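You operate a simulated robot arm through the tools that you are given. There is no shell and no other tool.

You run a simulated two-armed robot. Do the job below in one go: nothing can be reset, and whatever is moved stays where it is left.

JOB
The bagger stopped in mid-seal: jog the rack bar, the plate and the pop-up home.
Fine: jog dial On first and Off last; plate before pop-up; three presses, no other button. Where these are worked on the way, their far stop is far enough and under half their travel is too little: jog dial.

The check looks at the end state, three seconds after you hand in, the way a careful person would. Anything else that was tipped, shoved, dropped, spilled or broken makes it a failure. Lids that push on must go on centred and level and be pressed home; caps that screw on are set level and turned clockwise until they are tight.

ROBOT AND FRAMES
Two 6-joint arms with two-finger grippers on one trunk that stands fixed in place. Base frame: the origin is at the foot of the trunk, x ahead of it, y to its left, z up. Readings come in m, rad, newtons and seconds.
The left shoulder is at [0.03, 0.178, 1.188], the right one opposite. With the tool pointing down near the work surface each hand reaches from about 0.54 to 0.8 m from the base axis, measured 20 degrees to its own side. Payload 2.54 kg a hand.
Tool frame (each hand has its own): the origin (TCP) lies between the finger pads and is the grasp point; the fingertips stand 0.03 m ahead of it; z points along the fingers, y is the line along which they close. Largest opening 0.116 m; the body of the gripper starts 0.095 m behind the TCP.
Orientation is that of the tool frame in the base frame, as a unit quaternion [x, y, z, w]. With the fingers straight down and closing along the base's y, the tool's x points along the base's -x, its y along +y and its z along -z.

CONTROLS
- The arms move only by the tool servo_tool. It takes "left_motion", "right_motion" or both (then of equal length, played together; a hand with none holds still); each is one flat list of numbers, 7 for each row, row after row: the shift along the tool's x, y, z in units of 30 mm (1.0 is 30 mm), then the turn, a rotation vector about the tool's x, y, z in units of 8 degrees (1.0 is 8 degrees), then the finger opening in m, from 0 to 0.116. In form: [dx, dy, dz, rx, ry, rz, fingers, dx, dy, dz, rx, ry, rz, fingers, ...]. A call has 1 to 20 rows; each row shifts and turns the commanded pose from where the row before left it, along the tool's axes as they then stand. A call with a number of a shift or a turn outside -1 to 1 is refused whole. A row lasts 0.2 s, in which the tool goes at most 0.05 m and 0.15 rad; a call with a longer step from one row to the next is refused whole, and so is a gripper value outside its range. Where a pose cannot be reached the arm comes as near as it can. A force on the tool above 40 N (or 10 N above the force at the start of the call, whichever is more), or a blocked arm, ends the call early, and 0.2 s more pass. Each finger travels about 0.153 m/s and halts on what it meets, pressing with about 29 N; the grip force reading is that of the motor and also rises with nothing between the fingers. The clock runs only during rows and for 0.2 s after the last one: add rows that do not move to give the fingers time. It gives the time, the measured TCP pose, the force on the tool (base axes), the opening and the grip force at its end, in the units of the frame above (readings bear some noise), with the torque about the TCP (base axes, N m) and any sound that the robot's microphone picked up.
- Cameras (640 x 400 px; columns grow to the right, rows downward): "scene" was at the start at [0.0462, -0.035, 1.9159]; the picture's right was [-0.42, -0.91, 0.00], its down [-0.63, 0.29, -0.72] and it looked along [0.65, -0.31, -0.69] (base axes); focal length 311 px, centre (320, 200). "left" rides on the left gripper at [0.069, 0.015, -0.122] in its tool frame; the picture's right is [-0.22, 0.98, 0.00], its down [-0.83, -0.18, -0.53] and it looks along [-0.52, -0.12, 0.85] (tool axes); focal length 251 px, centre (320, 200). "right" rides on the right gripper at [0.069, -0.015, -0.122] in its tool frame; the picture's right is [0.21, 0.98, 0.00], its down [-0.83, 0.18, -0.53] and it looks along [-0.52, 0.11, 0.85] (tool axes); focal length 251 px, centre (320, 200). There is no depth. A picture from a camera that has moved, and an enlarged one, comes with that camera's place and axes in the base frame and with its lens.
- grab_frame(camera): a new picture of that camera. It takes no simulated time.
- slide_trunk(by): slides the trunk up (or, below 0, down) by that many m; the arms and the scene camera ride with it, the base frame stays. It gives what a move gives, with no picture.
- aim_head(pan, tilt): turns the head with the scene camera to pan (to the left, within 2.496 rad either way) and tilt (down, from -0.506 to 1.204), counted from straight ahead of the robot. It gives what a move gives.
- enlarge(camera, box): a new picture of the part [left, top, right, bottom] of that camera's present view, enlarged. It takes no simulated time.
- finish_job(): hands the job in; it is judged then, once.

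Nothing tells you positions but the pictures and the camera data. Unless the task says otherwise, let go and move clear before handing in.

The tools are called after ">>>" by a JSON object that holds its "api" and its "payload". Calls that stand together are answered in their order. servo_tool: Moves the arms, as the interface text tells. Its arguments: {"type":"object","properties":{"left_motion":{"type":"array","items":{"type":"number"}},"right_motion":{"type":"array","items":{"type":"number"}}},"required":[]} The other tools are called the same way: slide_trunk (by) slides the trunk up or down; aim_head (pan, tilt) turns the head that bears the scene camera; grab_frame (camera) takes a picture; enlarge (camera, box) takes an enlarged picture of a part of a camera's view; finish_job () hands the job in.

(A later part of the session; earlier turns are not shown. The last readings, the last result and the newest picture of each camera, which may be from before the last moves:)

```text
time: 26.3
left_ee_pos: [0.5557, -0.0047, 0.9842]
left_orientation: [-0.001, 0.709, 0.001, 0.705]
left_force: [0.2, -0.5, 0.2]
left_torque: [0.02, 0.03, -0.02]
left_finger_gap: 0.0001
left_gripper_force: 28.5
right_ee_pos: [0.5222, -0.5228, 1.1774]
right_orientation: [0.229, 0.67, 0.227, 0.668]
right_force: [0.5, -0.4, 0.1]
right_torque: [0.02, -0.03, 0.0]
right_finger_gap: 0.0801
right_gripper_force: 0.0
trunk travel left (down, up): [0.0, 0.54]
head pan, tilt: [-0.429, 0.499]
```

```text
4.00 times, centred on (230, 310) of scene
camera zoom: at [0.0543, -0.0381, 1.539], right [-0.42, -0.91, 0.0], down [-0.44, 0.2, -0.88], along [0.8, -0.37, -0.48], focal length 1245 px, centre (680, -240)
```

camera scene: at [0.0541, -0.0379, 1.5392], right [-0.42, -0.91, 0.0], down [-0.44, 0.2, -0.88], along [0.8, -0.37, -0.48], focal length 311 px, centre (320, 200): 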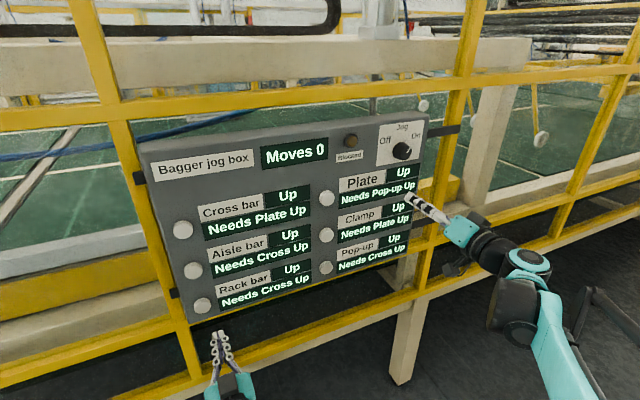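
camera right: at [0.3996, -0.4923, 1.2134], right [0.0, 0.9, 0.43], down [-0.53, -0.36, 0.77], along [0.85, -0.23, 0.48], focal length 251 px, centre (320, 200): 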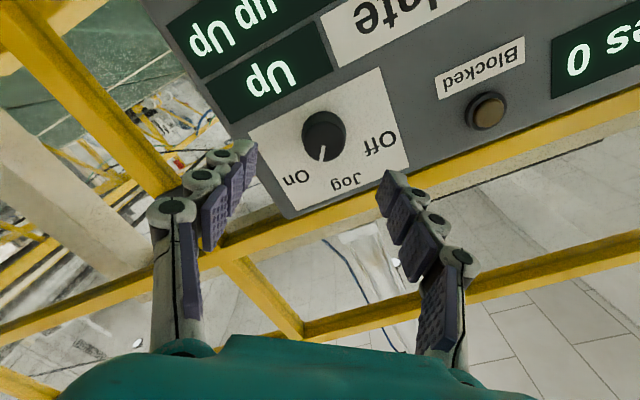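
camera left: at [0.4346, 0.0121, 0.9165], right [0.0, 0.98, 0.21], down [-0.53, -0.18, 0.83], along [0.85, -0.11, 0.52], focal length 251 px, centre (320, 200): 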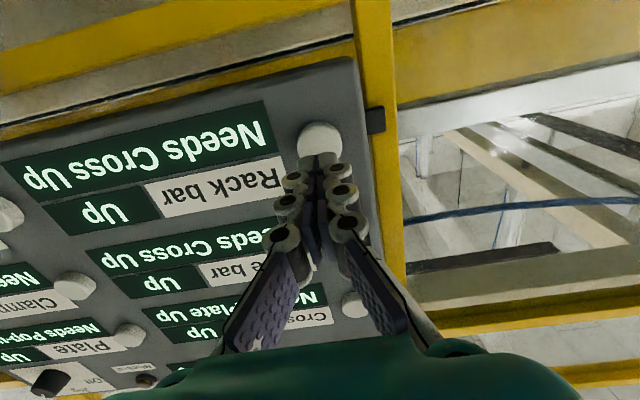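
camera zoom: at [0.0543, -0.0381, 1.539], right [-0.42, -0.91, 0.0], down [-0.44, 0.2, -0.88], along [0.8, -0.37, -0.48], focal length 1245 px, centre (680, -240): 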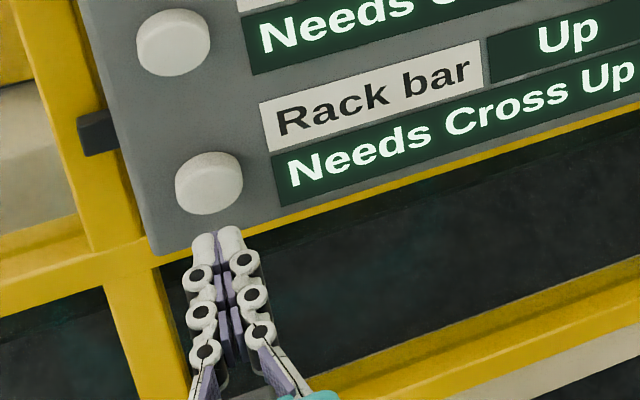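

The Rack button lies right on the tool axis. I approach and press in small steps.

>>> {"api": "servo_tool", "payload": {"left_motion": [0, 0, 0.45, 0, 0, 0, 0, 0, 0, 0.45, 0, 0, 0, 0, 0, 0, 0.4, 0, 0, 0, 0, 0, 0, 0.1, 0, 0, 0, 0, 0, 0, 0.1, 0, 0, 0, 0, 0, 0, 0.1, 0, 0, 0, 0, 0, 0, 0, 0, 0, 0, 0]}}

>>> {"api": "enlarge", "payload": {"camera": "scene", "box": [130, 110, 430, 320]}}

>>> {"api": "grab_frame", "payload": {"camera": "left"}}

```text
time: 27.9
left_ee_pos: [0.6032, -0.0038, 0.9855]
left_orientation: [0.0, 0.709, 0.0, 0.705]
left_force: [-14.2, -1.2, -5.0]
left_torque: [-0.06, 0.15, -0.05]
left_finger_gap: 0.0061
left_gripper_force: 28.8
right_ee_pos: [0.5204, -0.5216, 1.1783]
right_orientation: [0.228, 0.67, 0.228, 0.669]
right_force: [1.2, 0.4, -0.1]
right_torque: [-0.01, 0.01, -0.01]
right_finger_gap: 0.08
right_gripper_force: 0.1
trunk travel left (down, up): [0.0, 0.54]
head pan, tilt: [-0.429, 0.499]
heard: click
```

```text
1.90 times, centred on (280, 215) of scene
camera zoom: at [0.0528, -0.0381, 1.539], right [-0.42, -0.91, 0.0], down [-0.43, 0.2, -0.88], along [0.8, -0.37, -0.48], focal length 593 px, centre (396, 171)
```

zoom: 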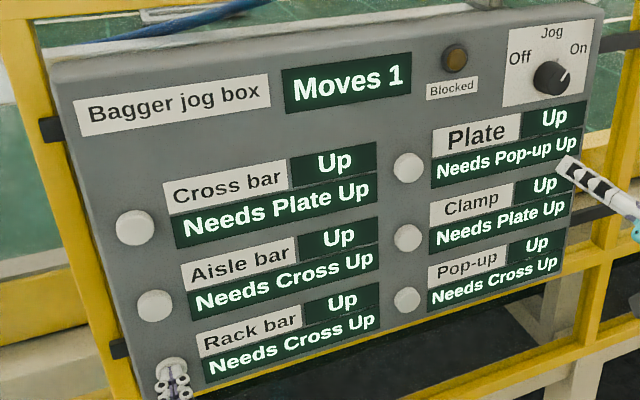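

```text
taken
camera left: at [0.4818, 0.0126, 0.9167], right [0.0, 0.98, 0.21], down [-0.53, -0.18, 0.83], along [0.85, -0.11, 0.52], focal length 251 px, centre (320, 200)
```

left: 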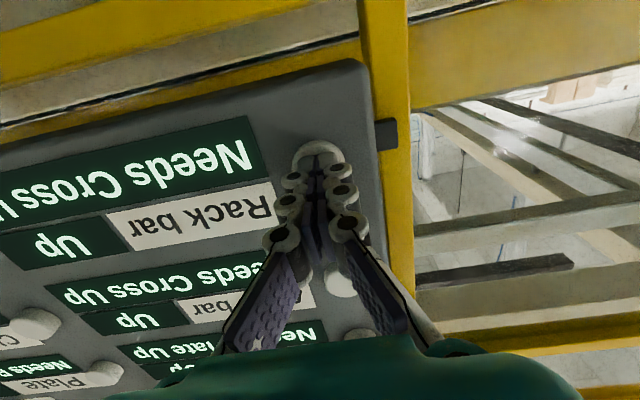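

A click was heard and the counter shows Moves 1. I draw straight back and check that Rack goes home.

>>> {"api": "servo_tool", "payload": {"left_motion": [0, 0, -0.4, 0, 0, 0, 0, 0, 0, -0.6, 0, 0, 0, 0, 0, 0, -0.6, 0, 0, 0, 0, 0, 0, 0, 0, 0, 0, 0, 0, 0, 0, 0, 0, 0, 0]}}

>>> {"api": "enlarge", "payload": {"camera": "scene", "box": [130, 110, 430, 320]}}

```text
time: 29.1
left_ee_pos: [0.5556, -0.0045, 0.9851]
left_orientation: [-0.001, 0.709, 0.001, 0.705]
left_force: [0.2, 0.1, 0.7]
left_torque: [-0.02, 0.01, 0.02]
left_finger_gap: 0.0002
left_gripper_force: 28.4
right_ee_pos: [0.5219, -0.5228, 1.1776]
right_orientation: [0.228, 0.67, 0.228, 0.669]
right_force: [-0.2, -0.5, 0.3]
right_torque: [0.01, -0.03, -0.02]
right_finger_gap: 0.0802
right_gripper_force: 0.0
trunk travel left (down, up): [0.0, 0.54]
head pan, tilt: [-0.429, 0.499]
```

```text
1.90 times, centred on (280, 215) of scene
camera zoom: at [0.0543, -0.038, 1.539], right [-0.42, -0.91, 0.0], down [-0.44, 0.2, -0.88], along [0.8, -0.37, -0.48], focal length 593 px, centre (396, 171)
```

zoom: 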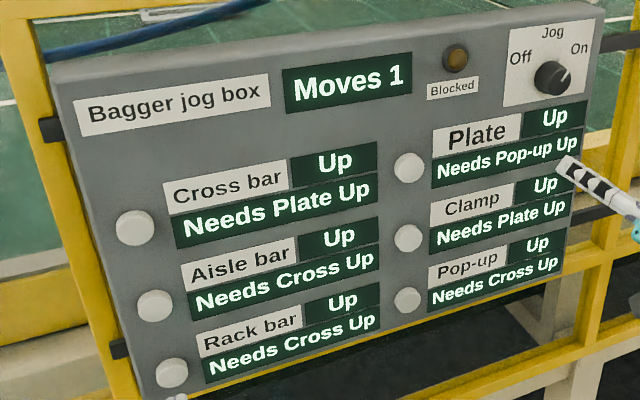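

Moves shows 1, but Rack still reads Up, so it may take time to travel. Meanwhile I bring the right hand with closed fingers in front of Plate without touching it, then look again.

>>> {"api": "servo_tool", "payload": {"right_motion": [0, 0, 0, 0, 0, -0.94, 0.06, 0, 0, 0, 0, 0, -0.94, 0.04, 0, 0, 0, 0, 0, -0.94, 0.02, 0, 0, 0, 0, 0, -0.94, 0.0, 0, 0, 0, 0, 0, -0.94, 0.0, -0.08, 0.97, 0.14, 0, 0, 0, 0, -0.08, 0.97, 0.14, 0, 0, 0, 0, -0.08, 0.97, 0.14, 0, 0, 0, 0, -0.08, 0.97, 0.14, 0, 0, 0, 0, -0.08, 0.97, 0.14, 0, 0, 0, 0, -0.08, 0.97, 0.14, 0, 0, 0, 0, -0.08, 0.97, 0.14, 0, 0, 0, 0, 0, 0, 0, 0, 0, 0, 0]}}

>>> {"api": "enlarge", "payload": {"camera": "scene", "box": [130, 110, 430, 320]}}

>>> {"api": "grab_frame", "payload": {"camera": "right"}}

```text
time: 31.9
left_ee_pos: [0.5575, -0.0049, 0.9844]
left_orientation: [0.0, 0.709, 0.0, 0.705]
left_force: [0.0, 0.5, -0.6]
left_torque: [0.0, -0.02, -0.03]
left_finger_gap: 0.0
left_gripper_force: 29.0
right_ee_pos: [0.5513, -0.3181, 1.1939]
right_orientation: [0.001, 0.708, -0.001, 0.707]
right_force: [-0.2, -0.3, -0.9]
right_torque: [0.0, -0.04, -0.01]
right_finger_gap: 0.0001
right_gripper_force: 28.4
trunk travel left (down, up): [0.0, 0.54]
head pan, tilt: [-0.429, 0.499]
```

```text
1.90 times, centred on (280, 215) of scene
camera zoom: at [0.0543, -0.038, 1.539], right [-0.42, -0.91, 0.0], down [-0.44, 0.2, -0.88], along [0.8, -0.37, -0.48], focal length 593 px, centre (396, 171)
```

zoom: 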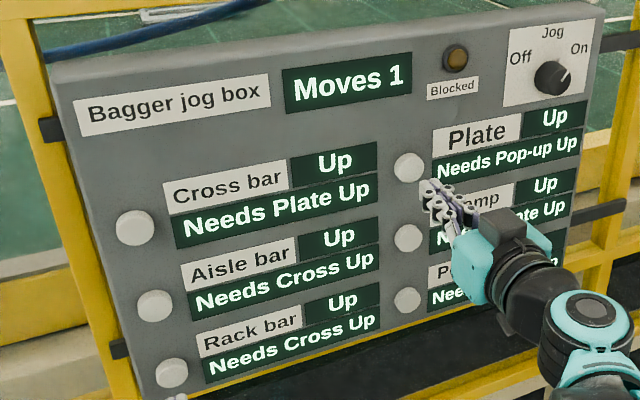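

```text
taken
camera right: at [0.4294, -0.3339, 1.1258], right [0.0, 0.98, -0.21], down [-0.53, 0.18, 0.83], along [0.85, 0.11, 0.52], focal length 251 px, centre (320, 200)
```

right: 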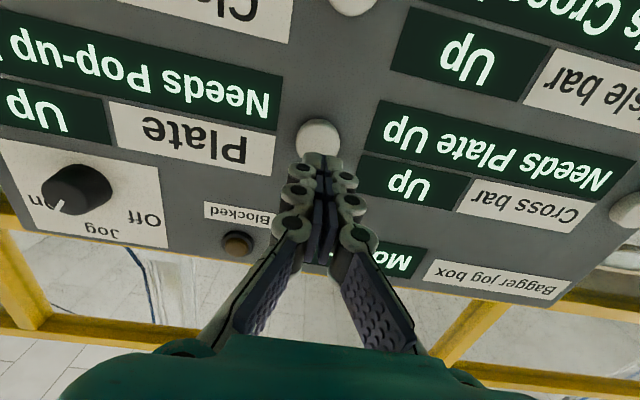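

Plate is lined up, but Rack still reads Up after about four seconds. I hold still for another four seconds and look again before any further press.

>>> {"api": "servo_tool", "payload": {"right_motion": [0, 0, 0, 0, 0, 0, 0, 0, 0, 0, 0, 0, 0, 0, 0, 0, 0, 0, 0, 0, 0, 0, 0, 0, 0, 0, 0, 0, 0, 0, 0, 0, 0, 0, 0, 0, 0, 0, 0, 0, 0, 0, 0, 0, 0, 0, 0, 0, 0, 0, 0, 0, 0, 0, 0, 0, 0, 0, 0, 0, 0, 0, 0, 0, 0, 0, 0, 0, 0, 0, 0, 0, 0, 0, 0, 0, 0, 0, 0, 0, 0, 0, 0, 0, 0, 0, 0, 0, 0, 0, 0, 0, 0, 0, 0, 0, 0, 0, 0, 0, 0, 0, 0, 0, 0, 0, 0, 0, 0, 0, 0, 0, 0, 0, 0, 0, 0, 0, 0, 0, 0, 0, 0, 0, 0, 0, 0, 0, 0, 0, 0, 0, 0, 0, 0, 0, 0, 0, 0, 0]}}

>>> {"api": "enlarge", "payload": {"camera": "scene", "box": [130, 110, 430, 320]}}

>>> {"api": "enlarge", "payload": {"camera": "scene", "box": [190, 250, 330, 330]}}

>>> {"api": "grab_frame", "payload": {"camera": "left"}}

```text
time: 36.1
left_ee_pos: [0.5574, -0.005, 0.9839]
left_orientation: [-0.001, 0.709, 0.001, 0.705]
left_force: [0.8, -0.7, 0.1]
left_torque: [0.01, -0.01, 0.01]
left_finger_gap: 0.0002
left_gripper_force: 28.6
right_ee_pos: [0.552, -0.3189, 1.1953]
right_orientation: [0.0, 0.708, 0.0, 0.706]
right_force: [-0.3, 0.8, -0.6]
right_torque: [0.01, -0.02, -0.02]
right_finger_gap: 0.0002
right_gripper_force: 28.7
trunk travel left (down, up): [0.0, 0.54]
head pan, tilt: [-0.429, 0.499]
```

```text
1.90 times, centred on (280, 215) of scene
camera zoom: at [0.0543, -0.038, 1.539], right [-0.42, -0.91, 0.0], down [-0.44, 0.2, -0.88], along [0.8, -0.37, -0.48], focal length 593 px, centre (396, 171)
```

zoom: 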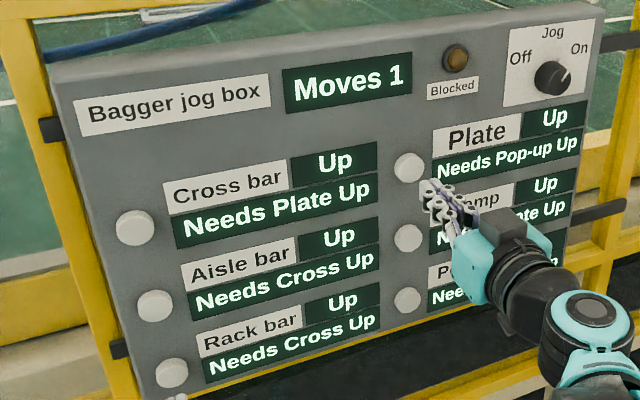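

```text
4.57 times, centred on (260, 290) of scene
camera zoom: at [0.0543, -0.038, 1.539], right [-0.42, -0.91, 0.0], down [-0.44, 0.2, -0.88], along [0.8, -0.37, -0.48], focal length 1422 px, centre (594, -211)
```

zoom: 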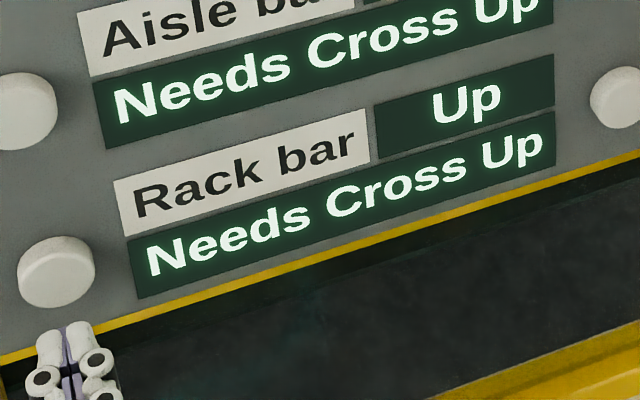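

```text
taken
camera left: at [0.4349, 0.0123, 0.916], right [0.0, 0.98, 0.21], down [-0.53, -0.18, 0.83], along [0.85, -0.11, 0.52], focal length 251 px, centre (320, 200)
```

left: 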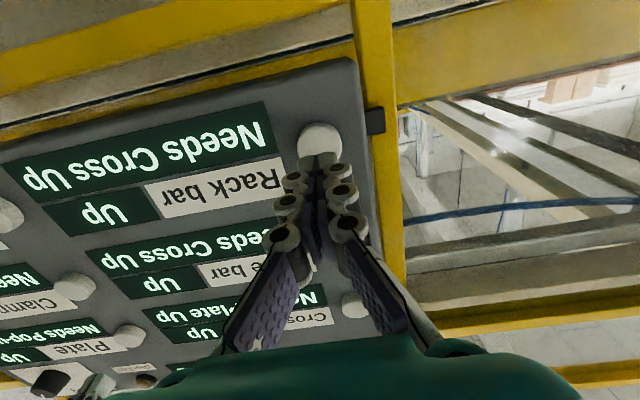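

Still Up with Moves 1 and the Blocked lamp dark. The unit may be slow, so I wait longer rather than press again, and check the Blocked lamp closely.

>>> {"api": "servo_tool", "payload": {"right_motion": [0, 0, 0, 0, 0, 0, 0, 0, 0, 0, 0, 0, 0, 0, 0, 0, 0, 0, 0, 0, 0, 0, 0, 0, 0, 0, 0, 0, 0, 0, 0, 0, 0, 0, 0, 0, 0, 0, 0, 0, 0, 0, 0, 0, 0, 0, 0, 0, 0, 0, 0, 0, 0, 0, 0, 0, 0, 0, 0, 0, 0, 0, 0, 0, 0, 0, 0, 0, 0, 0, 0, 0, 0, 0, 0, 0, 0, 0, 0, 0, 0, 0, 0, 0, 0, 0, 0, 0, 0, 0, 0, 0, 0, 0, 0, 0, 0, 0, 0, 0, 0, 0, 0, 0, 0, 0, 0, 0, 0, 0, 0, 0, 0, 0, 0, 0, 0, 0, 0, 0, 0, 0, 0, 0, 0, 0, 0, 0, 0, 0, 0, 0, 0, 0, 0, 0, 0, 0, 0, 0]}}

>>> {"api": "enlarge", "payload": {"camera": "scene", "box": [130, 110, 430, 320]}}

>>> {"api": "enlarge", "payload": {"camera": "scene", "box": [320, 110, 430, 180]}}

```text
time: 40.3
left_ee_pos: [0.5579, -0.0035, 0.9838]
left_orientation: [0.0, 0.709, 0.0, 0.705]
left_force: [-0.4, -0.9, -1.2]
left_torque: [0.01, 0.01, 0.0]
left_finger_gap: 0.0
left_gripper_force: 28.1
right_ee_pos: [0.5521, -0.3185, 1.1953]
right_orientation: [-0.001, 0.708, 0.001, 0.707]
right_force: [0.4, 0.4, -0.2]
right_torque: [0.01, 0.01, -0.01]
right_finger_gap: 0.0
right_gripper_force: 28.4
trunk travel left (down, up): [0.0, 0.54]
head pan, tilt: [-0.429, 0.499]
```

```text
1.90 times, centred on (280, 215) of scene
camera zoom: at [0.0543, -0.038, 1.539], right [-0.42, -0.91, 0.0], down [-0.44, 0.2, -0.88], along [0.8, -0.37, -0.48], focal length 593 px, centre (396, 171)
```

zoom: 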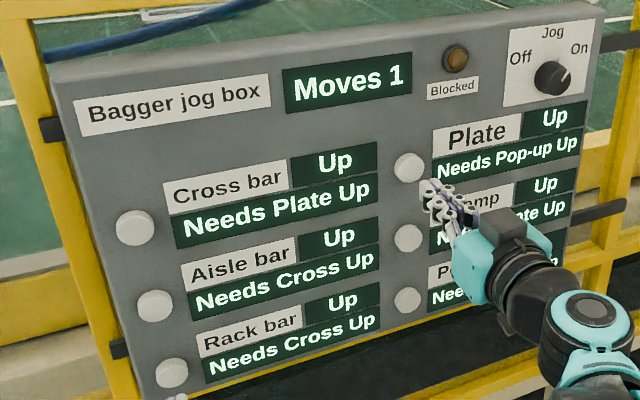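

```text
5.71 times, centred on (375, 145) of scene
camera zoom: at [0.0543, -0.038, 1.539], right [-0.42, -0.91, 0.0], down [-0.44, 0.2, -0.88], along [0.8, -0.37, -0.48], focal length 1778 px, centre (6, 514)
```

zoom: 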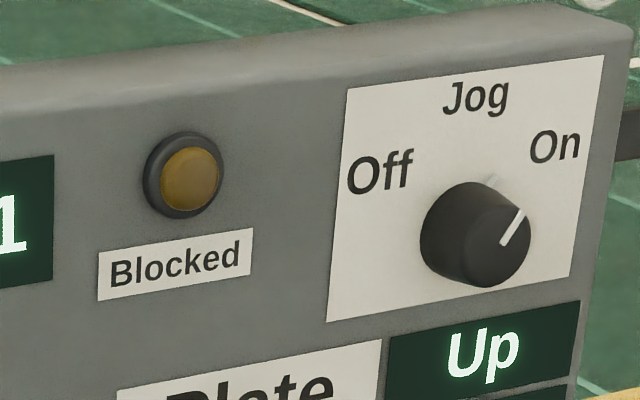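

Waiting does not change the Rack reading, though the counter did accept the press. Rack depends only on Cross, so pressing Plate next is safe and needed anyway. I will watch the display while the button is held.

>>> {"api": "servo_tool", "payload": {"right_motion": [0, 0, 0.45, 0, 0, 0, 0, 0, 0, 0.45, 0, 0, 0, 0, 0, 0, 0.4, 0, 0, 0, 0, 0, 0, 0.1, 0, 0, 0, 0, 0, 0, 0.1, 0, 0, 0, 0, 0, 0, 0.1, 0, 0, 0, 0, 0, 0, 0.1, 0, 0, 0, 0, 0, 0, 0, 0, 0, 0, 0]}}

>>> {"api": "enlarge", "payload": {"camera": "scene", "box": [130, 110, 430, 320]}}

>>> {"api": "grab_frame", "payload": {"camera": "right"}}

```text
time: 42.1
left_ee_pos: [0.5571, -0.0054, 0.9838]
left_orientation: [0.0, 0.709, 0.0, 0.705]
left_force: [0.2, 0.1, 0.0]
left_torque: [0.0, -0.01, -0.01]
left_finger_gap: 0.0002
left_gripper_force: 28.3
right_ee_pos: [0.6031, -0.3185, 1.1942]
right_orientation: [0.0, 0.707, 0.0, 0.707]
right_force: [-3.0, 0.3, 1.4]
right_torque: [0.02, -0.03, 0.0]
right_finger_gap: 0.0059
right_gripper_force: 28.4
trunk travel left (down, up): [0.0, 0.54]
head pan, tilt: [-0.429, 0.499]
heard: click
```

```text
1.90 times, centred on (280, 215) of scene
camera zoom: at [0.0535, -0.038, 1.539], right [-0.42, -0.91, 0.0], down [-0.43, 0.2, -0.88], along [0.8, -0.37, -0.48], focal length 593 px, centre (396, 171)
```

zoom: 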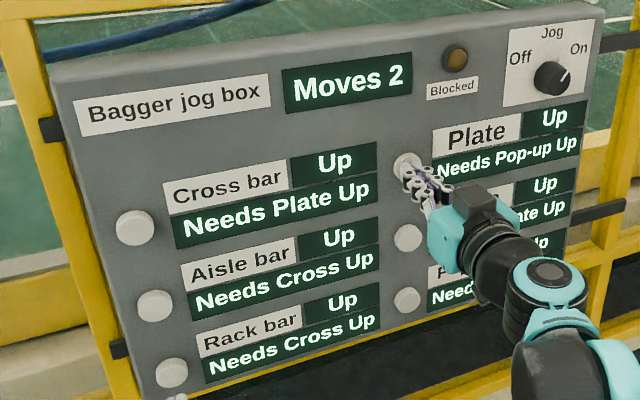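

```text
taken
camera right: at [0.4795, -0.3338, 1.1251], right [0.0, 0.98, -0.21], down [-0.53, 0.18, 0.83], along [0.85, 0.11, 0.52], focal length 251 px, centre (320, 200)
```

right: 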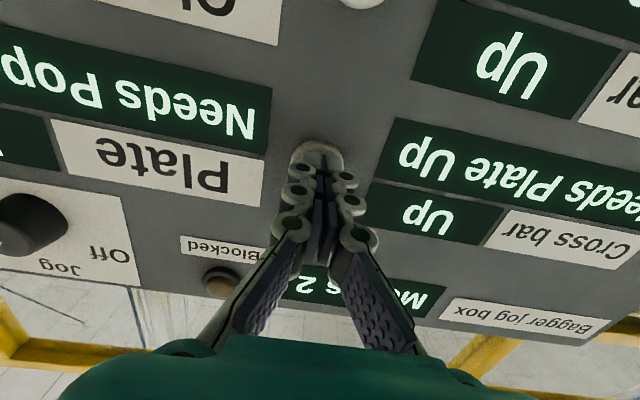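

Moves 2 now, and Plate still reads Up while held. I keep holding this same press for two seconds to see whether holding matters.

>>> {"api": "servo_tool", "payload": {"right_motion": [0, 0, 0, 0, 0, 0, 0, 0, 0, 0, 0, 0, 0, 0, 0, 0, 0, 0, 0, 0, 0, 0, 0, 0, 0, 0, 0, 0, 0, 0, 0, 0, 0, 0, 0, 0, 0, 0, 0, 0, 0, 0, 0, 0, 0, 0, 0, 0, 0, 0, 0, 0, 0, 0, 0, 0, 0, 0, 0, 0, 0, 0, 0, 0, 0, 0, 0, 0, 0, 0]}}

>>> {"api": "enlarge", "payload": {"camera": "scene", "box": [130, 110, 430, 320]}}

```text
time: 44.3
left_ee_pos: [0.558, -0.0048, 0.9852]
left_orientation: [0.0, 0.709, 0.0, 0.705]
left_force: [-0.1, 0.0, 0.4]
left_torque: [-0.02, 0.01, 0.01]
left_finger_gap: 0.0
left_gripper_force: 28.3
right_ee_pos: [0.6022, -0.3183, 1.193]
right_orientation: [0.0, 0.708, 0.0, 0.706]
right_force: [-3.1, -0.2, -0.3]
right_torque: [0.0, 0.0, -0.03]
right_finger_gap: 0.006
right_gripper_force: 28.6
trunk travel left (down, up): [0.0, 0.54]
head pan, tilt: [-0.429, 0.499]
```

```text
1.90 times, centred on (280, 215) of scene
camera zoom: at [0.0537, -0.038, 1.539], right [-0.42, -0.91, 0.0], down [-0.43, 0.2, -0.88], along [0.8, -0.37, -0.48], focal length 593 px, centre (396, 171)
```

zoom: 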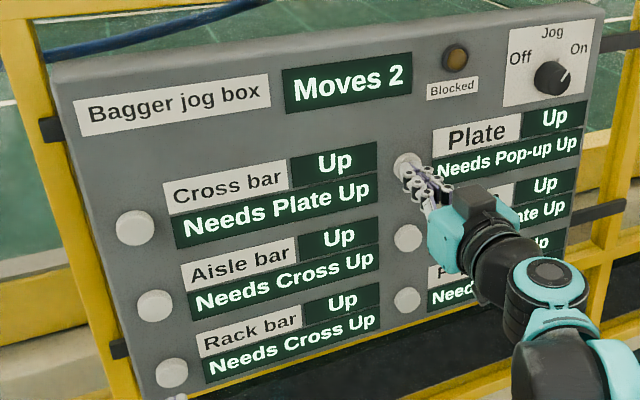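

Holding makes no difference, Moves stays at 2 and the Blocked lamp stays dark, so the press was accepted. I let go straight back and look again.

>>> {"api": "servo_tool", "payload": {"right_motion": [0, 0, -0.4, 0, 0, 0, 0, 0, 0, -0.7, 0, 0, 0, 0, 0, 0, -0.7, 0, 0, 0, 0, 0, 0, 0, 0, 0, 0, 0, 0, 0, 0, 0, 0, 0, 0, 0, 0, 0, 0, 0, 0, 0, 0, 0, 0, 0, 0, 0, 0, 0, 0, 0, 0, 0, 0, 0]}}

>>> {"api": "enlarge", "payload": {"camera": "scene", "box": [130, 110, 430, 320]}}

>>> {"api": "grab_frame", "payload": {"camera": "right"}}

```text
time: 46.1
left_ee_pos: [0.5567, -0.0051, 0.9845]
left_orientation: [0.0, 0.709, 0.0, 0.705]
left_force: [0.1, -0.9, 0.0]
left_torque: [0.0, 0.03, 0.01]
left_finger_gap: 0.0
left_gripper_force: 28.4
right_ee_pos: [0.5493, -0.3178, 1.1941]
right_orientation: [-0.001, 0.708, 0.001, 0.706]
right_force: [0.5, 0.1, -0.5]
right_torque: [0.02, 0.01, -0.01]
right_finger_gap: 0.0
right_gripper_force: 29.2
trunk travel left (down, up): [0.0, 0.54]
head pan, tilt: [-0.429, 0.499]
```

```text
1.90 times, centred on (280, 215) of scene
camera zoom: at [0.0542, -0.038, 1.539], right [-0.42, -0.91, 0.0], down [-0.44, 0.2, -0.88], along [0.8, -0.37, -0.48], focal length 593 px, centre (396, 171)
```

zoom: 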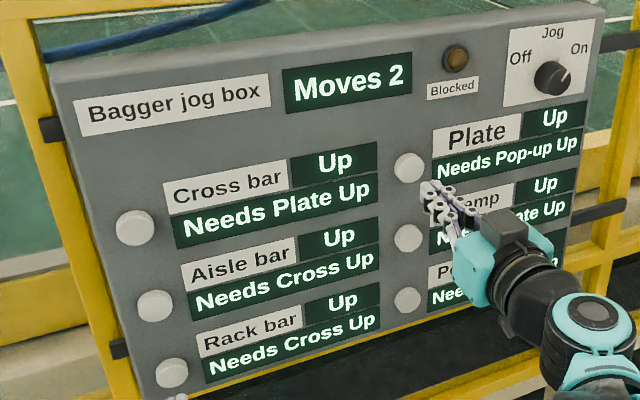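

```text
taken
camera right: at [0.4266, -0.3337, 1.1252], right [0.0, 0.98, -0.21], down [-0.53, 0.18, 0.83], along [0.85, 0.12, 0.52], focal length 251 px, centre (320, 200)
```

right: 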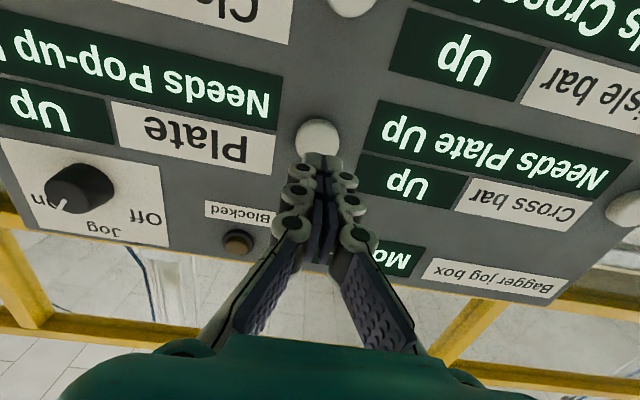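

Moves 2, with both presses accepted and nothing blocked. The state windows seem not to follow straight away. I go on to Pop-up, 0.21 m below, staying 5 cm off the panel past the Clamp button.

>>> {"api": "servo_tool", "payload": {"right_motion": [0.995, 0, 0, 0, 0, 0, 0, 0.995, 0, 0, 0, 0, 0, 0, 0.995, 0, 0, 0, 0, 0, 0, 0.995, 0, 0, 0, 0, 0, 0, 0.995, 0, 0, 0, 0, 0, 0, 0.995, 0, 0, 0, 0, 0, 0, 0.995, 0, 0, 0, 0, 0, 0, 0, 0, 0, 0, 0, 0, 0]}}

>>> {"api": "enlarge", "payload": {"camera": "scene", "box": [130, 110, 430, 320]}}

>>> {"api": "grab_frame", "payload": {"camera": "right"}}

```text
time: 47.9
left_ee_pos: [0.5561, -0.0056, 0.9855]
left_orientation: [0.0, 0.709, 0.0, 0.705]
left_force: [-0.6, 0.2, -0.6]
left_torque: [0.01, -0.04, 0.0]
left_finger_gap: 0.0
left_gripper_force: 28.4
right_ee_pos: [0.5487, -0.318, 0.9854]
right_orientation: [0.0, 0.707, 0.0, 0.707]
right_force: [0.4, -0.7, -0.6]
right_torque: [0.0, -0.02, 0.01]
right_finger_gap: 0.0
right_gripper_force: 28.7
trunk travel left (down, up): [0.0, 0.54]
head pan, tilt: [-0.429, 0.499]
```

```text
1.90 times, centred on (280, 215) of scene
camera zoom: at [0.0541, -0.0379, 1.539], right [-0.42, -0.91, 0.0], down [-0.44, 0.2, -0.88], along [0.8, -0.37, -0.48], focal length 593 px, centre (396, 171)
```

zoom: 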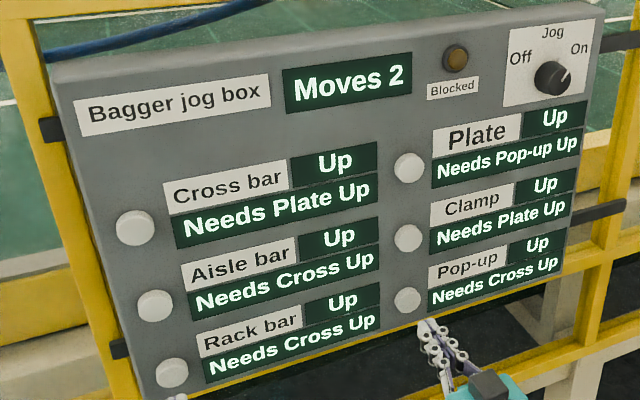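

```text
taken
camera right: at [0.4254, -0.334, 0.916], right [0.0, 0.98, -0.21], down [-0.53, 0.18, 0.83], along [0.85, 0.12, 0.52], focal length 251 px, centre (320, 200)
```

right: 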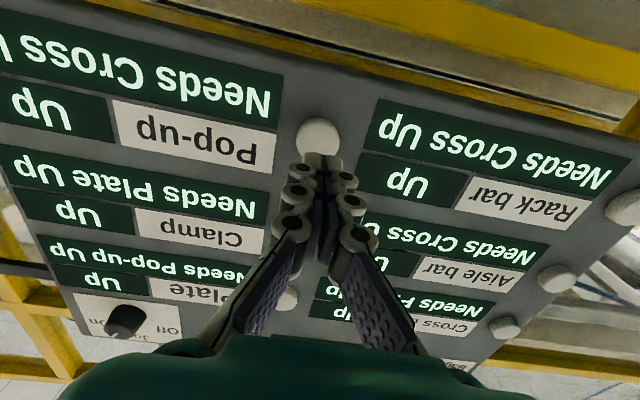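

Pop-up is lined up exactly as Plate was. Since the Plate must be home before Pop-up moves, I wait a few seconds more and look once again.

>>> {"api": "servo_tool", "payload": {"right_motion": [0, 0, 0, 0, 0, 0, 0, 0, 0, 0, 0, 0, 0, 0, 0, 0, 0, 0, 0, 0, 0, 0, 0, 0, 0, 0, 0, 0, 0, 0, 0, 0, 0, 0, 0, 0, 0, 0, 0, 0, 0, 0, 0, 0, 0, 0, 0, 0, 0, 0, 0, 0, 0, 0, 0, 0, 0, 0, 0, 0, 0, 0, 0, 0, 0, 0, 0, 0, 0, 0, 0, 0, 0, 0, 0, 0, 0, 0, 0, 0, 0, 0, 0, 0, 0, 0, 0, 0, 0, 0, 0, 0, 0, 0, 0, 0, 0, 0, 0, 0, 0, 0, 0, 0, 0, 0, 0, 0, 0, 0, 0, 0, 0, 0, 0, 0, 0, 0, 0, 0, 0, 0, 0, 0, 0, 0, 0, 0, 0, 0, 0, 0, 0, 0, 0, 0, 0, 0, 0, 0]}}

>>> {"api": "servo_tool", "payload": {"right_motion": [0, 0, 0, 0, 0, 0, 0, 0, 0, 0, 0, 0, 0, 0, 0, 0, 0, 0, 0, 0, 0, 0, 0, 0, 0, 0, 0, 0, 0, 0, 0, 0, 0, 0, 0, 0, 0, 0, 0, 0, 0, 0, 0, 0, 0, 0, 0, 0, 0, 0, 0, 0, 0, 0, 0, 0, 0, 0, 0, 0, 0, 0, 0, 0, 0, 0, 0, 0, 0, 0, 0, 0, 0, 0, 0, 0, 0, 0, 0, 0, 0, 0, 0, 0, 0, 0, 0, 0, 0, 0, 0, 0, 0, 0, 0, 0, 0, 0, 0, 0, 0, 0, 0, 0, 0, 0, 0, 0, 0, 0, 0, 0, 0, 0, 0, 0, 0, 0, 0, 0, 0, 0, 0, 0, 0, 0, 0, 0, 0, 0, 0, 0, 0, 0, 0, 0, 0, 0, 0, 0]}}

>>> {"api": "enlarge", "payload": {"camera": "scene", "box": [130, 110, 430, 320]}}

```text
time: 52.1
left_ee_pos: [0.5568, -0.0044, 0.9844]
left_orientation: [0.0, 0.708, 0.0, 0.706]
left_force: [0.7, 0.3, 1.1]
left_torque: [-0.01, 0.02, 0.01]
left_finger_gap: 0.0
left_gripper_force: 28.5
right_ee_pos: [0.5483, -0.3189, 0.9856]
right_orientation: [-0.001, 0.708, 0.001, 0.707]
right_force: [0.0, 0.0, -0.8]
right_torque: [-0.02, 0.0, -0.01]
right_finger_gap: 0.0
right_gripper_force: 28.8
trunk travel left (down, up): [0.0, 0.54]
head pan, tilt: [-0.429, 0.499]
```

```text
time: 56.3
left_ee_pos: [0.5571, -0.0039, 0.9842]
left_orientation: [0.0, 0.709, 0.0, 0.705]
left_force: [-0.1, -0.3, -0.3]
left_torque: [0.03, -0.02, -0.02]
left_finger_gap: 0.0001
left_gripper_force: 29.1
right_ee_pos: [0.5487, -0.3188, 0.9849]
right_orientation: [0.0, 0.708, 0.0, 0.706]
right_force: [-0.7, 0.5, 0.2]
right_torque: [-0.04, -0.03, 0.0]
right_finger_gap: 0.0002
right_gripper_force: 28.6
trunk travel left (down, up): [0.0, 0.54]
head pan, tilt: [-0.429, 0.499]
```

```text
1.90 times, centred on (280, 215) of scene
camera zoom: at [0.0543, -0.038, 1.539], right [-0.42, -0.91, 0.0], down [-0.44, 0.2, -0.88], along [0.8, -0.37, -0.48], focal length 593 px, centre (396, 171)
```

zoom: 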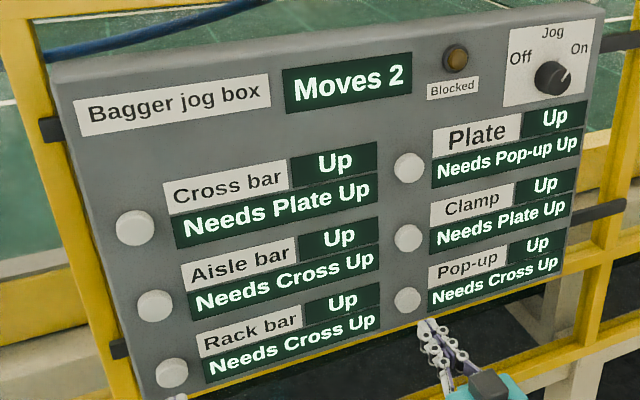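

The windows are unchanged while the counter and lamp show both jogs accepted, so I press Pop-up once.

>>> {"api": "servo_tool", "payload": {"right_motion": [0, 0, 0.5, 0, 0, 0, 0, 0, 0, 0.5, 0, 0, 0, 0, 0, 0, 0.42, 0, 0, 0, 0, 0, 0, 0.1, 0, 0, 0, 0, 0, 0, 0.1, 0, 0, 0, 0, 0, 0, 0.1, 0, 0, 0, 0, 0, 0, 0.1, 0, 0, 0, 0, 0, 0, 0, 0, 0, 0, 0]}}

>>> {"api": "enlarge", "payload": {"camera": "scene", "box": [130, 110, 430, 320]}}

```text
time: 58.1
left_ee_pos: [0.557, -0.0043, 0.9845]
left_orientation: [0.001, 0.709, -0.001, 0.705]
left_force: [0.3, -0.7, -0.1]
left_torque: [-0.06, -0.03, -0.01]
left_finger_gap: 0.0
left_gripper_force: 28.6
right_ee_pos: [0.6027, -0.3181, 0.9851]
right_orientation: [0.0, 0.708, 0.0, 0.707]
right_force: [-3.4, -0.7, -2.3]
right_torque: [-0.02, 0.01, -0.04]
right_finger_gap: 0.0059
right_gripper_force: 28.6
trunk travel left (down, up): [0.0, 0.54]
head pan, tilt: [-0.429, 0.499]
heard: click
```

```text
1.90 times, centred on (280, 215) of scene
camera zoom: at [0.0539, -0.0381, 1.539], right [-0.42, -0.91, 0.0], down [-0.43, 0.2, -0.88], along [0.8, -0.37, -0.48], focal length 593 px, centre (396, 171)
```

zoom: 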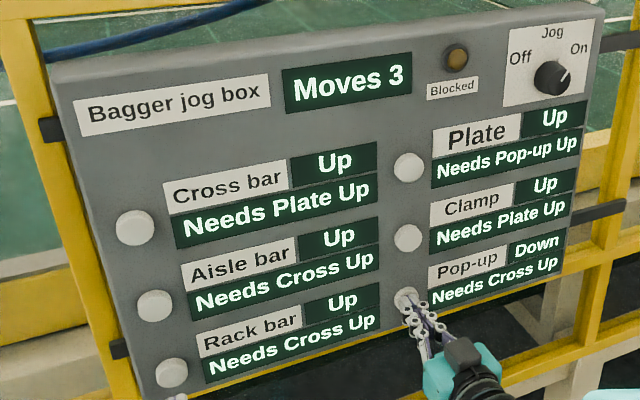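

Pop-up now reads Down at once and Moves is 3, but Rack and Plate still read Up. I let go and examine the panel closely from every camera before doing anything else.

>>> {"api": "servo_tool", "payload": {"right_motion": [0, 0, -0.4, 0, 0, 0, 0, 0, 0, -0.7, 0, 0, 0, 0, 0, 0, -0.7, 0, 0, 0, 0, 0, 0, 0, 0, 0, 0, 0, 0, 0, 0, 0, 0, 0, 0, 0, 0, 0, 0, 0, 0, 0]}}

>>> {"api": "enlarge", "payload": {"camera": "scene", "box": [130, 110, 430, 320]}}

>>> {"api": "enlarge", "payload": {"camera": "scene", "box": [320, 110, 430, 180]}}

>>> {"api": "grab_frame", "payload": {"camera": "left"}}

>>> {"api": "grab_frame", "payload": {"camera": "right"}}

```text
time: 59.5
left_ee_pos: [0.5561, -0.0045, 0.9831]
left_orientation: [0.0, 0.709, 0.0, 0.705]
left_force: [0.5, -0.4, -0.1]
left_torque: [-0.02, 0.02, -0.01]
left_finger_gap: 0.0001
left_gripper_force: 28.4
right_ee_pos: [0.5477, -0.3178, 0.9861]
right_orientation: [0.0, 0.707, 0.0, 0.707]
right_force: [0.2, -0.1, -0.5]
right_torque: [-0.01, -0.02, 0.02]
right_finger_gap: 0.0002
right_gripper_force: 28.8
trunk travel left (down, up): [0.0, 0.54]
head pan, tilt: [-0.429, 0.499]
```

```text
1.90 times, centred on (280, 215) of scene
camera zoom: at [0.0543, -0.038, 1.539], right [-0.42, -0.91, 0.0], down [-0.44, 0.2, -0.88], along [0.8, -0.37, -0.48], focal length 593 px, centre (396, 171)
```

zoom: 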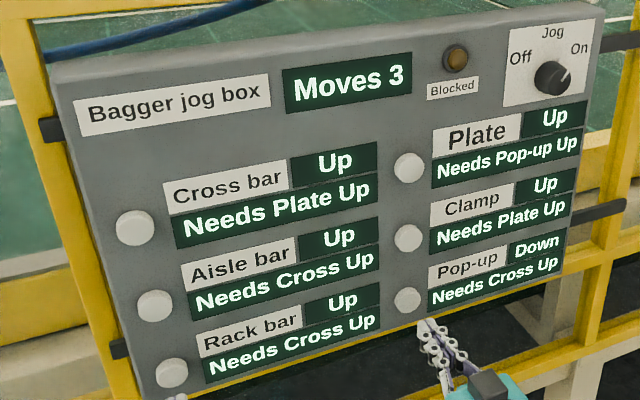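

```text
5.71 times, centred on (375, 145) of scene
camera zoom: at [0.0543, -0.038, 1.539], right [-0.42, -0.91, 0.0], down [-0.44, 0.2, -0.88], along [0.8, -0.37, -0.48], focal length 1778 px, centre (6, 514)
```

zoom: 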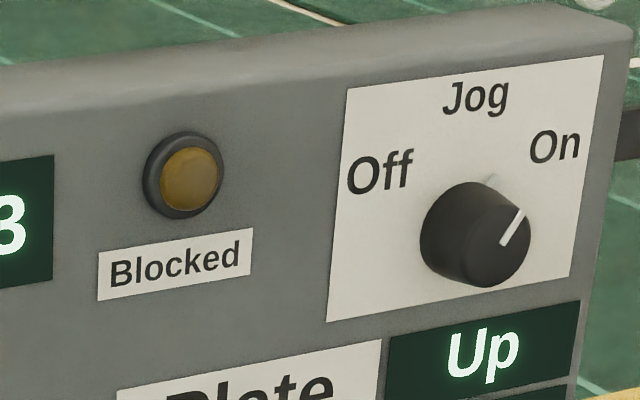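

```text
taken
camera left: at [0.4349, 0.0122, 0.916], right [0.0, 0.98, 0.21], down [-0.53, -0.18, 0.83], along [0.85, -0.11, 0.52], focal length 251 px, centre (320, 200)
```

left: 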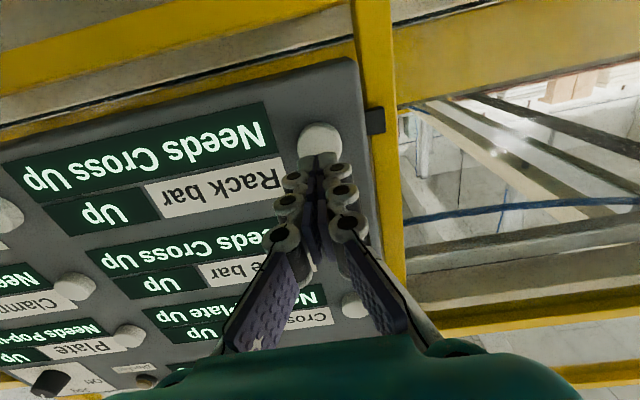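

```text
taken
camera right: at [0.4257, -0.3335, 0.9163], right [0.0, 0.98, -0.21], down [-0.53, 0.18, 0.83], along [0.85, 0.12, 0.52], focal length 251 px, centre (320, 200)
```

right: 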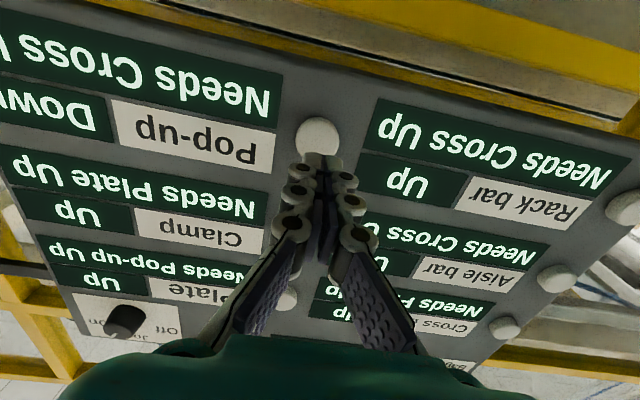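

Moves 3, each press accepted, Blocked never lit, Pop-up Down. Rack and Plate still read Up, but the three allowed presses are used, so I will not press again. The dial goes Off last, so I bring the right hand back to the dial, rolled clockwise and open.

>>> {"api": "servo_tool", "payload": {"right_motion": [-0.975, -0.68, -0.09, 0, 0, 0, 0.0, -0.975, -0.68, -0.09, 0, 0, 0, 0.0, -0.975, -0.68, -0.09, 0, 0, 0, 0.0, -0.975, -0.68, -0.09, 0, 0, 0, 0.0, -0.975, -0.68, -0.09, 0, 0, 0, 0.0, -0.975, -0.68, -0.09, 0, 0, 0, 0.02, -0.975, -0.68, -0.09, 0, 0, 0, 0.04, -0.975, -0.68, -0.09, 0, 0, 0, 0.06, -0.975, -0.68, -0.09, 0, 0, 0, 0.08, -0.975, -0.68, -0.09, 0, 0, 0, 0.08, 0, 0, 0, 0, 0, 0.94, 0.08, 0, 0, 0, 0, 0, 0.94, 0.08, 0, 0, 0, 0, 0, 0.94, 0.08, 0, 0, 0, 0, 0, 0.94, 0.08, 0, 0, 0, 0, 0, 0.94, 0.08, 0, 0, 0, 0, 0, 0, 0.08]}}

>>> {"api": "grab_frame", "payload": {"camera": "right"}}

>>> {"api": "grab_frame", "payload": {"camera": "scene"}}

```text
time: 62.9
left_ee_pos: [0.5579, -0.0044, 0.9847]
left_orientation: [0.001, 0.709, 0.0, 0.705]
left_force: [-0.2, -0.9, -0.4]
left_torque: [0.03, 0.0, -0.01]
left_finger_gap: 0.0
left_gripper_force: 28.8
right_ee_pos: [0.5226, -0.523, 1.2774]
right_orientation: [0.228, 0.67, 0.229, 0.668]
right_force: [1.2, -0.5, 0.4]
right_torque: [0.02, -0.01, 0.0]
right_finger_gap: 0.08
right_gripper_force: 0.0
trunk travel left (down, up): [0.0, 0.54]
head pan, tilt: [-0.429, 0.499]
```

```text
taken
camera right: at [0.3997, -0.4925, 1.2134], right [0.0, 0.9, 0.43], down [-0.53, -0.36, 0.77], along [0.85, -0.23, 0.48], focal length 251 px, centre (320, 200)
```

right: 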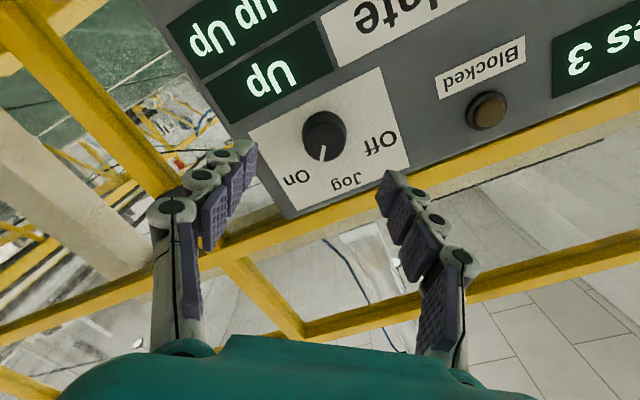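

```text
taken
camera scene: at [0.0543, -0.038, 1.539], right [-0.42, -0.91, 0.0], down [-0.44, 0.2, -0.88], along [0.8, -0.37, -0.48], focal length 311 px, centre (320, 200)
```

scene: 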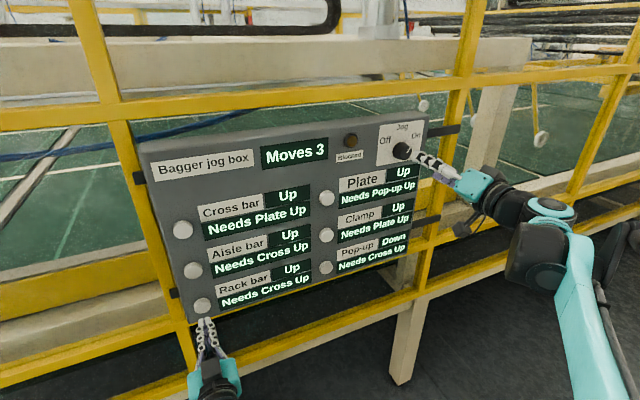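

The hand is in front of the dial with the knob about 3 mm to one side. I correct for that, move in, grip, and check.

>>> {"api": "servo_tool", "payload": {"right_motion": [0, 0.1, 0.5, 0, 0, 0, 0.08, 0, 0, 0.5, 0, 0, 0, 0.08, 0, 0, 0.5, 0, 0, 0, 0.08, 0, 0, 0.5, 0, 0, 0, 0.08, 0, 0, 0.4, 0, 0, 0, 0.08, 0, 0, 0.3, 0, 0, 0, 0.08, 0, 0, 0.1, 0, 0, 0, 0.08, 0, 0, 0, 0, 0, 0, 0.08, 0, 0, 0, 0, 0, 0, 0.06, 0, 0, 0, 0, 0, 0, 0.05, 0, 0, 0, 0, 0, 0, 0.04, 0, 0, 0, 0, 0, 0, 0.03, 0, 0, 0, 0, 0, 0, 0.03]}}

>>> {"api": "grab_frame", "payload": {"camera": "right"}}

>>> {"api": "enlarge", "payload": {"camera": "scene", "box": [360, 110, 450, 180]}}

```text
time: 65.7
left_ee_pos: [0.5572, -0.0039, 0.9842]
left_orientation: [0.0, 0.709, 0.0, 0.705]
left_force: [-0.3, 0.0, 0.5]
left_torque: [-0.02, -0.03, 0.0]
left_finger_gap: 0.0
left_gripper_force: 28.5
right_ee_pos: [0.6067, -0.5184, 1.2801]
right_orientation: [0.227, 0.67, 0.229, 0.669]
right_force: [0.5, 5.8, 6.1]
right_torque: [0.0, -0.11, 0.42]
right_finger_gap: 0.0401
right_gripper_force: 45.2
trunk travel left (down, up): [0.0, 0.54]
head pan, tilt: [-0.429, 0.499]
```

```text
taken
camera right: at [0.4835, -0.4888, 1.2155], right [0.0, 0.91, 0.43], down [-0.53, -0.36, 0.77], along [0.85, -0.23, 0.48], focal length 251 px, centre (320, 200)
```

right: 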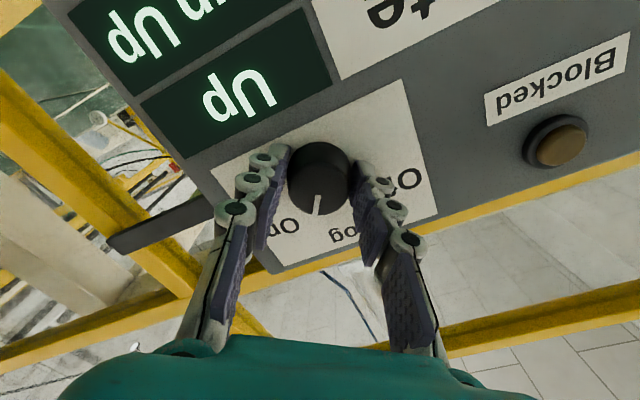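

```text
5.71 times, centred on (405, 145) of scene
camera zoom: at [0.0539, -0.0366, 1.5391], right [-0.42, -0.91, 0.0], down [-0.43, 0.2, -0.88], along [0.8, -0.37, -0.48], focal length 1778 px, centre (-166, 514)
```

zoom: 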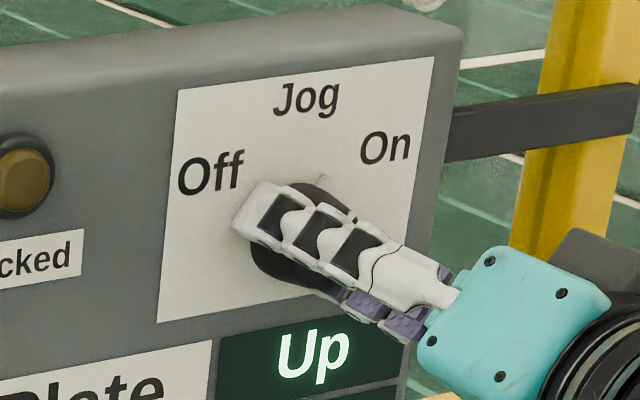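

The knob is gripped. I turn it anticlockwise towards Off, the first 40° now.

>>> {"api": "servo_tool", "payload": {"right_motion": [-0.02, -0.02, 0, 0, 0, -0.5, 0.03, 0, 0, 0, 0, 0, -0.7, 0.03, 0, 0, 0, 0, 0, -0.7, 0.03, 0, 0, 0, 0, 0, -0.7, 0.03, 0, 0, 0, 0, 0, -0.7, 0.03, 0, 0, 0, 0, 0, -0.7, 0.03, 0, 0, 0, 0, 0, -0.7, 0.03, 0, 0, 0, 0, 0, 0, 0.03]}}

>>> {"api": "enlarge", "payload": {"camera": "scene", "box": [360, 110, 450, 180]}}

```text
time: 67.5
left_ee_pos: [0.5569, -0.0045, 0.9842]
left_orientation: [0.0, 0.709, 0.0, 0.705]
left_force: [0.7, 0.6, 0.3]
left_torque: [0.02, 0.02, 0.01]
left_finger_gap: 0.0
left_gripper_force: 28.5
right_ee_pos: [0.6046, -0.5203, 1.2792]
right_orientation: [-0.001, 0.708, -0.001, 0.706]
right_force: [-2.9, 3.1, -1.6]
right_torque: [-0.02, -0.08, -0.03]
right_finger_gap: 0.0403
right_gripper_force: 44.4
trunk travel left (down, up): [0.0, 0.54]
head pan, tilt: [-0.429, 0.499]
```

```text
5.71 times, centred on (405, 145) of scene
camera zoom: at [0.054, -0.0375, 1.539], right [-0.42, -0.91, 0.0], down [-0.43, 0.2, -0.88], along [0.8, -0.37, -0.48], focal length 1778 px, centre (-166, 514)
```

zoom: 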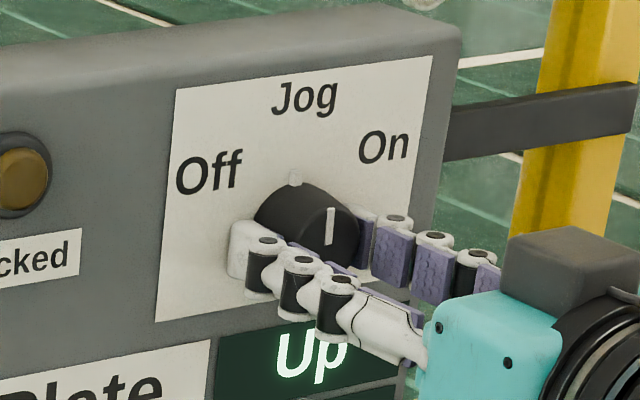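

Half way and smooth. I carry on to the Off stop.

>>> {"api": "servo_tool", "payload": {"right_motion": [0, 0, 0, 0, 0, -0.6, 0.03, 0, 0, 0, 0, 0, -0.7, 0.03, 0, 0, 0, 0, 0, -0.7, 0.03, 0, 0, 0, 0, 0, -0.7, 0.03, 0, 0, 0, 0, 0, -0.7, 0.03, 0, 0, 0, 0, 0, -0.6, 0.03, 0, 0, 0, 0, 0, -0.4, 0.03, 0, 0, 0, 0, 0, -0.3, 0.03, 0, 0, 0, 0, 0, 0, 0.03]}}

>>> {"api": "enlarge", "payload": {"camera": "scene", "box": [360, 110, 450, 180]}}

>>> {"api": "enlarge", "payload": {"camera": "right", "box": [220, 100, 420, 250]}}

```text
time: 69.5
left_ee_pos: [0.5569, -0.0058, 0.9837]
left_orientation: [0.0, 0.709, 0.0, 0.705]
left_force: [0.4, -0.1, -0.2]
left_torque: [-0.01, 0.0, -0.02]
left_finger_gap: 0.0
left_gripper_force: 29.1
right_ee_pos: [0.6055, -0.5219, 1.2778]
right_orientation: [-0.228, 0.67, -0.228, 0.669]
right_force: [0.5, -11.6, 7.3]
right_torque: [0.68, 0.01, -0.62]
right_finger_gap: 0.0403
right_gripper_force: 44.7
trunk travel left (down, up): [0.0, 0.54]
head pan, tilt: [-0.429, 0.499]
```

```text
5.71 times, centred on (405, 145) of scene
camera zoom: at [0.0538, -0.0399, 1.539], right [-0.42, -0.91, 0.0], down [-0.43, 0.2, -0.88], along [0.8, -0.37, -0.48], focal length 1778 px, centre (-166, 514)
```

zoom: 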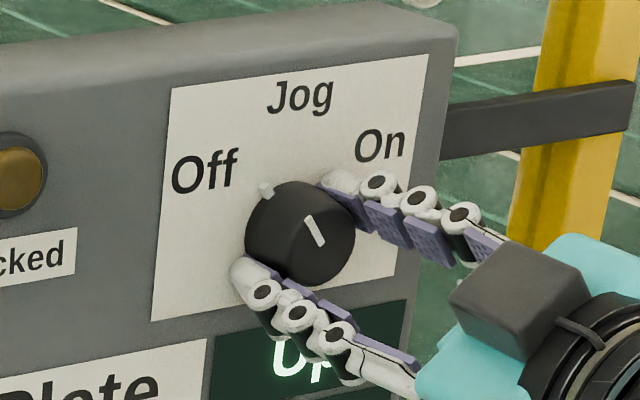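

```text
2.67 times, centred on (320, 175) of right
camera zoom: at [0.4831, -0.5772, 1.2329], right [0.0, 0.64, -0.77], down [-0.53, 0.65, 0.55], along [0.85, 0.41, 0.34], focal length 670 px, centre (320, 267)
```

zoom: 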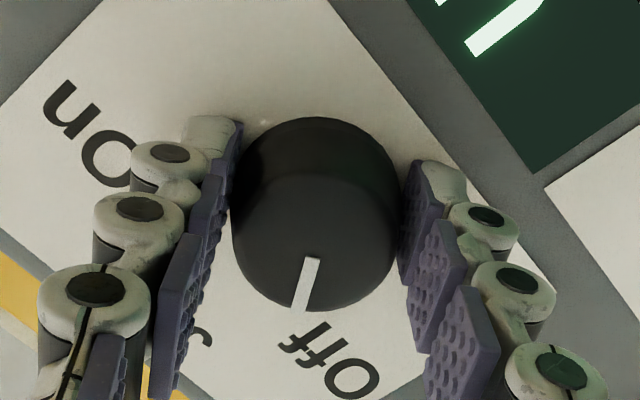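

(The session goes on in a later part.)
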